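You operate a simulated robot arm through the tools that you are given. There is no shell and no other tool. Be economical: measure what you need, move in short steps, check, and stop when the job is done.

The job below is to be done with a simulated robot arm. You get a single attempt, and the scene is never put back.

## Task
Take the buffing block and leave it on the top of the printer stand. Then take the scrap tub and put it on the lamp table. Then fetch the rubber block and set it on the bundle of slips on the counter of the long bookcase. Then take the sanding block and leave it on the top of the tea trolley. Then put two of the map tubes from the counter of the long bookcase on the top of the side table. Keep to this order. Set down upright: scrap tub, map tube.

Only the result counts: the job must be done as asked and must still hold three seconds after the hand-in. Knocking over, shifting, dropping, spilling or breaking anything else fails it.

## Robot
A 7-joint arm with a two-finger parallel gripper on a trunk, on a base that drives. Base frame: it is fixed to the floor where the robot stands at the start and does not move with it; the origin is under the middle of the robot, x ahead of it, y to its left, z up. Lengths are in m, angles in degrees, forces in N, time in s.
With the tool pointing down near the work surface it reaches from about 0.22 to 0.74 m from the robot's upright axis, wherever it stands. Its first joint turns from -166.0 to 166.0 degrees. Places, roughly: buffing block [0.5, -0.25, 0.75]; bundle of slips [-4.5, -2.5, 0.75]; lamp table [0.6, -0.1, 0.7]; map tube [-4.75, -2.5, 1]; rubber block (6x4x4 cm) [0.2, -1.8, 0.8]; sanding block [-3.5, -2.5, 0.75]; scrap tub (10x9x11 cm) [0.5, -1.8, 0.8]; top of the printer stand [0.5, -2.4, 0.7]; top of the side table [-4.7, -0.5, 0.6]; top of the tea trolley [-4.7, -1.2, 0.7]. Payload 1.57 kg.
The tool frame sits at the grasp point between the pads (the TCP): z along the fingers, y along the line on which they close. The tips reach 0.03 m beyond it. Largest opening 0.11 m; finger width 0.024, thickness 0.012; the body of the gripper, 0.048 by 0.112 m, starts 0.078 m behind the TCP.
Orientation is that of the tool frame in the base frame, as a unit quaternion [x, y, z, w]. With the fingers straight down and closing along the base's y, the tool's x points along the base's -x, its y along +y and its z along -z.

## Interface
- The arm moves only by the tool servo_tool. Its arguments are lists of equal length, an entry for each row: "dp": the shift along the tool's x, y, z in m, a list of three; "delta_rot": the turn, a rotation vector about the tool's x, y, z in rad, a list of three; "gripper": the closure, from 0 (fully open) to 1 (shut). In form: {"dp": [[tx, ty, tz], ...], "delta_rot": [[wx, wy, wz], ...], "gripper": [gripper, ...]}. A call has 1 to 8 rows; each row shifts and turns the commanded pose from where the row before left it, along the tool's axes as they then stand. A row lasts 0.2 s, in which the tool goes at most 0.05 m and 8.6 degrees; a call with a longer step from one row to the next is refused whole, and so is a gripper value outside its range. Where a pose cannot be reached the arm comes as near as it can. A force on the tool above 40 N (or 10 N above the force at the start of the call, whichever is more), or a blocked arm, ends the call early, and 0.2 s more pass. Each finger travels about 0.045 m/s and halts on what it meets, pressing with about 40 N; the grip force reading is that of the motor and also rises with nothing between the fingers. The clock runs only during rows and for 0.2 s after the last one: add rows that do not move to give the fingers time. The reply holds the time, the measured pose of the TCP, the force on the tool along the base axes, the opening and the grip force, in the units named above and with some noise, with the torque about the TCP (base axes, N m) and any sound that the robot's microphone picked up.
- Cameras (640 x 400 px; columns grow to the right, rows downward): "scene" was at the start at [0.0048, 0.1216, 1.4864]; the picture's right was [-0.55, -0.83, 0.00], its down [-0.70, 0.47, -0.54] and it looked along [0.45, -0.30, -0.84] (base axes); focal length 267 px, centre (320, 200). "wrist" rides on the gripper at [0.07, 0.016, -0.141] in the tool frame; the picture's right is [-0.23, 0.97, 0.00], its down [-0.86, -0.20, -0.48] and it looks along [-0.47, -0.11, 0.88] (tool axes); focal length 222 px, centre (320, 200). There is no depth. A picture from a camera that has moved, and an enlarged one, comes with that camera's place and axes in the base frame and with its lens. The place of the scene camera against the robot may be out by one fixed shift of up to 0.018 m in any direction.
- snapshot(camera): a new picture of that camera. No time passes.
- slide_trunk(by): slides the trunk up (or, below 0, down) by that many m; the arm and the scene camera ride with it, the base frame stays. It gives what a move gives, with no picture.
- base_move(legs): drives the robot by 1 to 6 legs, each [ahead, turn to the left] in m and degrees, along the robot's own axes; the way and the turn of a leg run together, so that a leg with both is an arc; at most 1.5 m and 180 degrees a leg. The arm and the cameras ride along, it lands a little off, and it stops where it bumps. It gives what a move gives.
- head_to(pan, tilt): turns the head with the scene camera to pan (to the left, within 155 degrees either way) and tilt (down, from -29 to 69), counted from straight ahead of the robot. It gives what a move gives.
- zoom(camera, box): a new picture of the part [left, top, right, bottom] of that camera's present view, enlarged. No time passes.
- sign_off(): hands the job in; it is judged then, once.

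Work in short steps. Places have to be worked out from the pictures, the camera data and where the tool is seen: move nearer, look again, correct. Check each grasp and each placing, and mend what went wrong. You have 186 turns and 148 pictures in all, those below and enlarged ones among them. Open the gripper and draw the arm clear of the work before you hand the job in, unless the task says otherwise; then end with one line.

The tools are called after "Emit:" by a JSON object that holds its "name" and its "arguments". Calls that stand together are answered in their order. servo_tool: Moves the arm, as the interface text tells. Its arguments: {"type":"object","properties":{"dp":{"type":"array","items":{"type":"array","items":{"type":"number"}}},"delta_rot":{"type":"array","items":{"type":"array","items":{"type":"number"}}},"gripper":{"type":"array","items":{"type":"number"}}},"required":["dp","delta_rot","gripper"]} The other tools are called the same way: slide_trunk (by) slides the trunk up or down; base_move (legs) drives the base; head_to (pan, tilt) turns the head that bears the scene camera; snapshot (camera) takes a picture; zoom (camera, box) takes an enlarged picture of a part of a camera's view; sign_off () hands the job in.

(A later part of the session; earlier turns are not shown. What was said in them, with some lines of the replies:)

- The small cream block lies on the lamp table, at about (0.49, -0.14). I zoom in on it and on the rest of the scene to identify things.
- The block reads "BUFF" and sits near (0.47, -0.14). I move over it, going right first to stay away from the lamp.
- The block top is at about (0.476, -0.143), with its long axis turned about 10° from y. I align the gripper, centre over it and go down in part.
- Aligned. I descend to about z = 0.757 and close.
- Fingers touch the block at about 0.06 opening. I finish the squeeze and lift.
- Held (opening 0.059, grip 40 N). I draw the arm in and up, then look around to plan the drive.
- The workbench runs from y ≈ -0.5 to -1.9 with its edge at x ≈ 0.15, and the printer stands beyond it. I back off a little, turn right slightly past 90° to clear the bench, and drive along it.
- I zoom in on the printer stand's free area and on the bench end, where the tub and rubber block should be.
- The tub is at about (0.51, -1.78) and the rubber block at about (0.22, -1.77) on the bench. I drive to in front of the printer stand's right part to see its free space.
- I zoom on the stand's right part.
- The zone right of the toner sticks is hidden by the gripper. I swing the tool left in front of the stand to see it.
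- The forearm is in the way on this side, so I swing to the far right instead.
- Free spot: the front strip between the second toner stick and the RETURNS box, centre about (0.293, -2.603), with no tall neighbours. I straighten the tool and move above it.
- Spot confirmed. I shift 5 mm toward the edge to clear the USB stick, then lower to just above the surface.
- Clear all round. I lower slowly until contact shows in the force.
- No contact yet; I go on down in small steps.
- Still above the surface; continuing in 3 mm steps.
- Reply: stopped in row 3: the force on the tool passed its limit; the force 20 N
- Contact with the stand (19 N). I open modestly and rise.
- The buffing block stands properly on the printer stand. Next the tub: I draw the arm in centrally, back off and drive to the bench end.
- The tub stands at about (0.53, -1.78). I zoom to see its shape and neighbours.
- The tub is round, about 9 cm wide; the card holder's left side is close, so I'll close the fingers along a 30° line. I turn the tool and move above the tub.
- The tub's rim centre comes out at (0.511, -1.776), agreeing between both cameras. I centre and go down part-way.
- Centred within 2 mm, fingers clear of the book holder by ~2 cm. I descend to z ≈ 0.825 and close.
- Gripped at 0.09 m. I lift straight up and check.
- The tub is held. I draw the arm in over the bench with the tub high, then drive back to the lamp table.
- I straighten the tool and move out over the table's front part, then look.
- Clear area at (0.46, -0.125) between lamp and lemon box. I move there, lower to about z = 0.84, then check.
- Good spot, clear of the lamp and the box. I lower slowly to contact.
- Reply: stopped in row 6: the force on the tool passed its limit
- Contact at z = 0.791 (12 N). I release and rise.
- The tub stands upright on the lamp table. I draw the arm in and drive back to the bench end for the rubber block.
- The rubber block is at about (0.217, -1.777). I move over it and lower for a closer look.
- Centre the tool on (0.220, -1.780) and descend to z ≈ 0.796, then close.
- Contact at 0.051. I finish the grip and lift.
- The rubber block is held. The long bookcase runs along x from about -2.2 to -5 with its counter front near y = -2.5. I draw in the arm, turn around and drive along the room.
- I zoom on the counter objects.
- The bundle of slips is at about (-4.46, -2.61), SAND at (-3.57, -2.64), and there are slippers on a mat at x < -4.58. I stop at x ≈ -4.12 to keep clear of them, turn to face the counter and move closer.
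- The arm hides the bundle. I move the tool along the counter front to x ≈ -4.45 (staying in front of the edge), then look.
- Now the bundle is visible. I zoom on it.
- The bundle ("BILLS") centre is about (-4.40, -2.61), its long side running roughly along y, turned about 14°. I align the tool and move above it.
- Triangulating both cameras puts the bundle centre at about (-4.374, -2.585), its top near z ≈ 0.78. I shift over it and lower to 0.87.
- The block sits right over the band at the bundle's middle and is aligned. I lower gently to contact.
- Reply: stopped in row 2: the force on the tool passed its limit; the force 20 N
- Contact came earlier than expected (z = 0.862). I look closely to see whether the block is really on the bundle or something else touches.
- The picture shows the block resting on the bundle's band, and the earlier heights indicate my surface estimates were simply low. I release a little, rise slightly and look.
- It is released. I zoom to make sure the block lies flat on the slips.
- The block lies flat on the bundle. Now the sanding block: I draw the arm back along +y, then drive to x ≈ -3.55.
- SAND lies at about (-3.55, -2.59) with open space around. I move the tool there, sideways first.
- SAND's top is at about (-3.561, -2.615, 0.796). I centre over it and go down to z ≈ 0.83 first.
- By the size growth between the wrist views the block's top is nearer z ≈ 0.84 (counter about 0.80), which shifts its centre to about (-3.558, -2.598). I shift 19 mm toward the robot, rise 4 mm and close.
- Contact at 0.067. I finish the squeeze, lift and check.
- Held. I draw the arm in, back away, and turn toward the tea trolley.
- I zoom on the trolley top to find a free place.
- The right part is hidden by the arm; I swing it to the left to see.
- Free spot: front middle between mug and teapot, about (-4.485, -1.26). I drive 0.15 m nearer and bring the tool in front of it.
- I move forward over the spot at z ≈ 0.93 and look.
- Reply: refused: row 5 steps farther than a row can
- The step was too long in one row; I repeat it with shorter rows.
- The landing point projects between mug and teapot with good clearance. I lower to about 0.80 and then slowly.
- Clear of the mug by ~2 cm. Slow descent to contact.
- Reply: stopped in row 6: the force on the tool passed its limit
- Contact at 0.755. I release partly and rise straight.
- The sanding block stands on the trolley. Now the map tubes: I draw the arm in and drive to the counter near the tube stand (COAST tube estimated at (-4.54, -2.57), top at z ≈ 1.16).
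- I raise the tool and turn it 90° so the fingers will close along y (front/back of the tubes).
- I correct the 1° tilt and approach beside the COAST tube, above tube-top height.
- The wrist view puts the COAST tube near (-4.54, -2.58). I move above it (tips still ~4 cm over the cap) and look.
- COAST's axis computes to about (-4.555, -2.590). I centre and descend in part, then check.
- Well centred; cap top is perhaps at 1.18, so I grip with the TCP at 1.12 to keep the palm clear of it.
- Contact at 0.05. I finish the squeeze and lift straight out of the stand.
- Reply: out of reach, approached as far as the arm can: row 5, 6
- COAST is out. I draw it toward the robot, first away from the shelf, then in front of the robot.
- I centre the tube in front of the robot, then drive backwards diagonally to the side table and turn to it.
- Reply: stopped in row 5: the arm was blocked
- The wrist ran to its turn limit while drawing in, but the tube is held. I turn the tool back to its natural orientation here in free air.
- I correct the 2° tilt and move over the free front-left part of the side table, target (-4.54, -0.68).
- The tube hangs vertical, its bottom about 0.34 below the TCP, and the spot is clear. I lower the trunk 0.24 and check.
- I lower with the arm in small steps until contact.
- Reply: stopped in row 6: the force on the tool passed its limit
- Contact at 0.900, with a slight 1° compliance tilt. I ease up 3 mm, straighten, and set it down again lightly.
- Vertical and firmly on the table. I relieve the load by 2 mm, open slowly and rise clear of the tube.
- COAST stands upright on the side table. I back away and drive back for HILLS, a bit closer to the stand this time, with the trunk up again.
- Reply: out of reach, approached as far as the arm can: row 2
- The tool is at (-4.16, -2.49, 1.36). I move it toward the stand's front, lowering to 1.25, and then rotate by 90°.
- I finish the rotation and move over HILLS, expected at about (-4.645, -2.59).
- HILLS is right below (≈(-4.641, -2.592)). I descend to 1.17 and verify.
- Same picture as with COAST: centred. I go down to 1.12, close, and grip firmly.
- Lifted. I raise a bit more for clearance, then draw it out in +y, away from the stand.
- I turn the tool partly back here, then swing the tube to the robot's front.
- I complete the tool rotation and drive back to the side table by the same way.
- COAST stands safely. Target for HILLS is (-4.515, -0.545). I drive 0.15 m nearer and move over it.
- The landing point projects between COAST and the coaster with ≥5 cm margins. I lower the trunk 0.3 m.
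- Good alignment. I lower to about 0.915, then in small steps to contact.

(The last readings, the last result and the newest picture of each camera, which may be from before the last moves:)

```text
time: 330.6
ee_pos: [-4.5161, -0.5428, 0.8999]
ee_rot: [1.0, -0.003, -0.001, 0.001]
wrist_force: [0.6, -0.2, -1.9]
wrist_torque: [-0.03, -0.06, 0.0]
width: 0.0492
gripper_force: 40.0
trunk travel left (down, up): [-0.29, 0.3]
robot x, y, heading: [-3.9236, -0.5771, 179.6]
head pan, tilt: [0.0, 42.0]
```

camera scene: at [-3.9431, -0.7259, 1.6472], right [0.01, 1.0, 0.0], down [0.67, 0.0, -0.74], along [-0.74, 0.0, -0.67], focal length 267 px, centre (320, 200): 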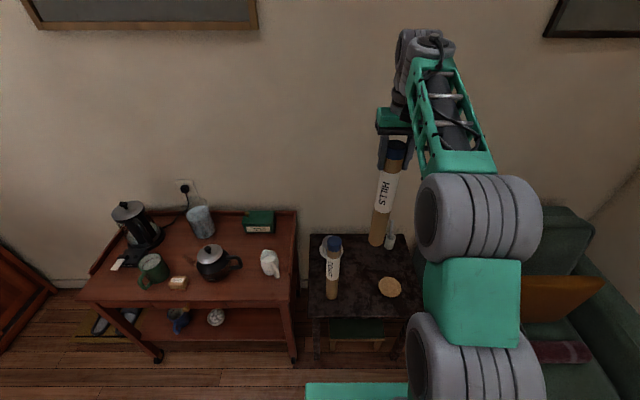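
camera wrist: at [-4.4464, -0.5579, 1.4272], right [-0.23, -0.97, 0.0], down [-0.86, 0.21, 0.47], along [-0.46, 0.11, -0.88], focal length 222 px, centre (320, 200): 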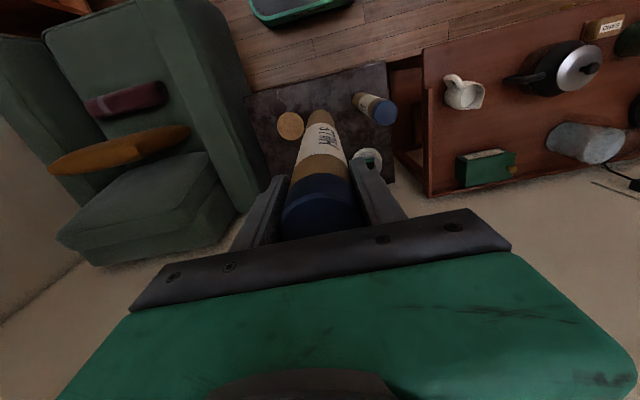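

Emit:
{"name": "servo_tool", "arguments": {"dp": [[0, 0, 0.002], [0, 0, 0.002], [0, 0, 0.002], [0, 0, 0.002], [0, 0, 0]], "delta_rot": [[0, 0, 0], [0, 0, 0], [0, 0, 0], [0, 0, 0], [0, 0, 0]], "gripper": [1, 1, 1, 1, 1]}}

```text
time: 331.8
ee_pos: [-4.5172, -0.5428, 0.899]
ee_rot: [1.0, -0.003, -0.008, 0.001]
wrist_force: [1.7, -0.9, 12.0]
wrist_torque: [-0.39, -0.75, -0.08]
width: 0.0494
gripper_force: 39.7
trunk travel left (down, up): [-0.29, 0.3]
robot x, y, heading: [-3.9236, -0.5782, 179.7]
head pan, tilt: [0.0, 42.0]
stopped in row 5: the force on the tool passed its limit (the readings are from after the stop); the commanded pose is now the measured one
```

Contact at 0.899 with ~1° tilt; as before I ease up, straighten, and set down lightly.

Emit:
{"name": "servo_tool", "arguments": {"dp": [[0, 0, -0.004], [0, 0, 0], [0, 0, 0], [0, 0, 0.001], [0, 0, 0.001], [0, 0, 0]], "delta_rot": [[0, 0, 0], [0, 0.016, 0], [0, 0, 0], [0, 0, 0], [0, 0, 0], [0, 0, 0]], "gripper": [1, 1, 1, 1, 1, 1]}}

```text
time: 333.2
ee_pos: [-4.5177, -0.542, 0.9009]
ee_rot: [1.0, -0.004, 0.001, 0.001]
wrist_force: [0.7, -1.2, 0.0]
wrist_torque: [-0.28, -0.04, 0.05]
width: 0.0493
gripper_force: 39.7
trunk travel left (down, up): [-0.29, 0.3]
robot x, y, heading: [-3.9262, -0.5771, 179.6]
head pan, tilt: [0.0, 42.0]
```

Barely touching (weight carried by the table). I add 1 mm, open slowly and rise.

Emit:
{"name": "servo_tool", "arguments": {"dp": [[0, 0, 0.001], [0, 0, 0], [0, 0, 0], [0, 0, 0], [0, 0, 0], [0, 0, -0.03], [0, 0, -0.05], [0, 0, -0.05]], "delta_rot": [[0, 0, 0], [0, 0, 0], [0, 0, 0], [0, 0, 0], [0, 0, 0], [0, 0, 0], [0, 0, 0], [0, 0, 0]], "gripper": [1, 0.85, 0.5, 0.3, 0.2, 0.2, 0.2, 0.2]}}

Emit:
{"name": "zoom", "arguments": {"camera": "scene", "box": [290, 120, 450, 310]}}

```text
time: 335.0
ee_pos: [-4.5195, -0.5411, 1.0288]
ee_rot: [1.0, -0.003, 0.002, 0.0]
wrist_force: [-0.1, 0.4, 0.9]
wrist_torque: [0.01, 0.0, 0.01]
width: 0.088
gripper_force: 0.1
trunk travel left (down, up): [-0.29, 0.3]
robot x, y, heading: [-3.9271, -0.5766, 179.8]
head pan, tilt: [0.0, 42.0]
```

```text
2.11 times, centred on (370, 215) of scene
camera zoom: at [-3.9434, -0.726, 1.3471], right [0.01, 1.0, 0.0], down [0.67, 0.0, -0.74], along [-0.74, 0.0, -0.67], focal length 562 px, centre (215, 168)
```

zoom: 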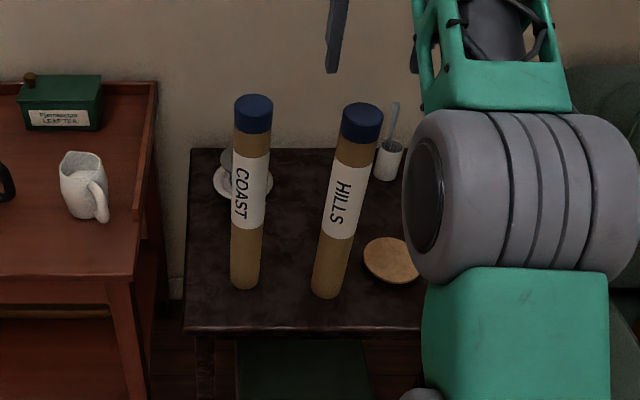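

Both tubes stand upright. I rise, draw the arm back, and back the base off, then take a last look.

Emit:
{"name": "servo_tool", "arguments": {"dp": [[0, 0, -0.04], [0, 0, -0.02], [0.045, 0, 0], [0.045, 0, 0], [0.045, 0, 0], [0.045, 0, 0], [0.045, 0, 0], [0, 0, 0]], "delta_rot": [[0, 0, 0], [0, 0, 0], [0, 0, 0], [0, 0, 0], [0, 0, 0], [0, 0, 0], [0, 0, 0], [0, 0, 0]], "gripper": [0.2, 0.2, 0, 0, 0, 0, 0, 0]}}

Emit:
{"name": "base_move", "arguments": {"legs": [[-0.3, 0]]}}

Emit:
{"name": "snapshot", "arguments": {"camera": "scene"}}

```text
time: 335.4
ee_pos: [-4.5227, -0.5394, 1.0616]
ee_rot: [1.0, -0.005, -0.011, 0.0]
wrist_force: [-29.8, 1.8, -39.1]
wrist_torque: [-0.06, -1.61, -0.03]
width: 0.0881
gripper_force: 0.1
out of reach, approached as far as the arm can: row 1, 2
trunk travel left (down, up): [-0.29, 0.3]
robot x, y, heading: [-3.9239, -0.5771, 179.7]
head pan, tilt: [0.0, 42.0]
stopped in row 2: the force on the tool passed its limit (the readings are from after the stop); the commanded pose is now the measured one
```

```text
time: 336.2
ee_pos: [-4.5162, -0.5394, 1.0615]
ee_rot: [1.0, -0.004, -0.012, -0.002]
wrist_force: [-7.1, 1.6, -9.2]
wrist_torque: [-0.14, -0.42, 0.05]
width: 0.0881
gripper_force: 0.1
trunk travel left (down, up): [-0.29, 0.3]
robot x, y, heading: [-3.9183, -0.5754, 179.4]
head pan, tilt: [0.0, 42.0]
stopped in leg 1: the force on the tool passed its limit (the readings are from after the stop); the commanded pose is now the measured one
```

```text
18 pictures are left
camera scene: at [-3.9355, -0.726, 1.3472], right [0.01, 1.0, 0.0], down [0.67, 0.0, -0.74], along [-0.74, 0.0, -0.67], focal length 267 px, centre (320, 200)
```

scene: 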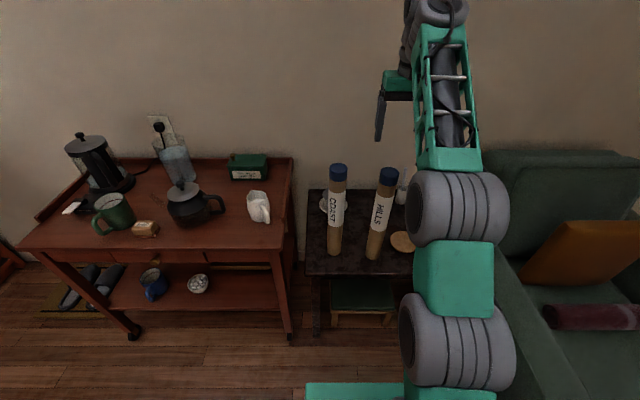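

The arm was blocked at its upward limit (probably the wrist touching its own forearm); the tubes are untouched. I lower 2 cm to free it and look.

Emit:
{"name": "servo_tool", "arguments": {"dp": [[0, 0, 0.01], [0, 0, 0.01], [0, 0, 0]], "delta_rot": [[0, 0, 0], [0, 0, 0], [0, 0, 0]], "gripper": [0.2, 0.2, 0.2]}}

Emit:
{"name": "snapshot", "arguments": {"camera": "wrist"}}

```text
time: 337.0
ee_pos: [-4.513, -0.5392, 1.0411]
ee_rot: [1.0, -0.005, -0.012, 0.001]
wrist_force: [-0.4, -0.3, 0.5]
wrist_torque: [0.01, -0.01, -0.02]
width: 0.0879
gripper_force: 0.0
trunk travel left (down, up): [-0.29, 0.3]
robot x, y, heading: [-3.916, -0.5778, 179.3]
head pan, tilt: [0.0, 42.0]
```

```text
17 pictures are left
camera wrist: at [-4.4416, -0.5554, 1.1818], right [-0.24, -0.97, 0.0], down [-0.84, 0.21, 0.5], along [-0.49, 0.11, -0.87], focal length 222 px, centre (320, 200)
```

wrist: 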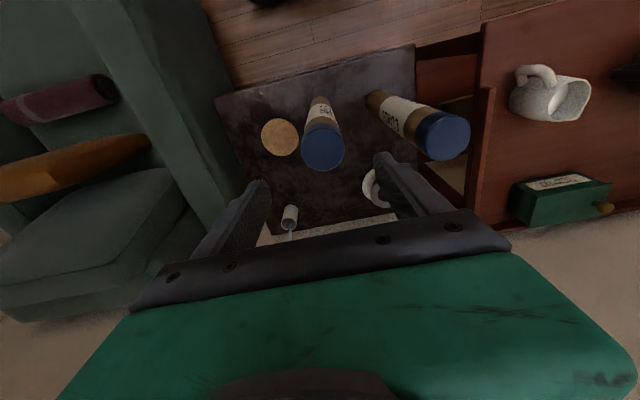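

Free again, tips ~5 cm above the caps. I raise by the trunk instead, then back the base straight off.

Emit:
{"name": "slide_trunk", "arguments": {"by": 0.1}}

Emit:
{"name": "base_move", "arguments": {"legs": [[-0.4, 0]]}}

Emit:
{"name": "snapshot", "arguments": {"camera": "scene"}}

```text
time: 338.4
ee_pos: [-4.5146, -0.5397, 1.1415]
ee_rot: [1.0, -0.004, -0.012, 0.0]
wrist_force: [-0.1, 0.0, -0.5]
wrist_torque: [0.02, 0.03, 0.01]
width: 0.0879
gripper_force: 0.0
trunk travel left (down, up): [-0.39, 0.2]
robot x, y, heading: [-3.9187, -0.5789, 179.4]
head pan, tilt: [0.0, 42.0]
```

```text
time: 340.8
ee_pos: [-4.1191, -0.5429, 1.1416]
ee_rot: [1.0, -0.002, -0.012, 0.0]
wrist_force: [-0.4, 0.4, -0.4]
wrist_torque: [0.0, -0.01, 0.01]
width: 0.088
gripper_force: 0.1
trunk travel left (down, up): [-0.39, 0.2]
robot x, y, heading: [-3.5207, -0.5783, 180.0]
head pan, tilt: [0.0, 42.0]
```

```text
16 pictures are left
camera scene: at [-3.5377, -0.7279, 1.4472], right [0.0, 1.0, 0.0], down [0.67, 0.0, -0.74], along [-0.74, 0.0, -0.67], focal length 267 px, centre (320, 200)
```

scene: 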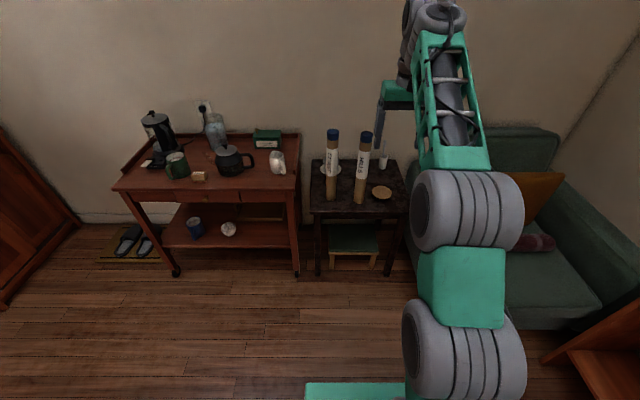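

Both tubes stand upright, the sanding block is still on the trolley, and the slippers and the rest are undisturbed. The arm is clear and the fingers are free. I open the gripper fully and hand in.

Emit:
{"name": "servo_tool", "arguments": {"dp": [[0, 0, 0], [0, 0, 0]], "delta_rot": [[0, 0, 0], [0, 0, 0]], "gripper": [0, 0]}}

Emit:
{"name": "sign_off", "arguments": {}}

```text
time: 341.4
ee_pos: [-4.1183, -0.5429, 1.1423]
ee_rot: [1.0, -0.003, -0.012, -0.001]
wrist_force: [-0.3, -1.2, 0.4]
wrist_torque: [0.01, 0.02, -0.02]
width: 0.11
gripper_force: 0.0
trunk travel left (down, up): [-0.39, 0.2]
robot x, y, heading: [-3.5223, -0.5795, 179.9]
head pan, tilt: [0.0, 42.0]
```

```text
The job is handed in.
```

I did all five placements in the order asked and handed the job in: buffing block on the printer stand, scrap tub upright on the lamp table, rubber block on the slips, sanding block on the tea trolley, and the COAST and HILLS map tubes upright on the side table.
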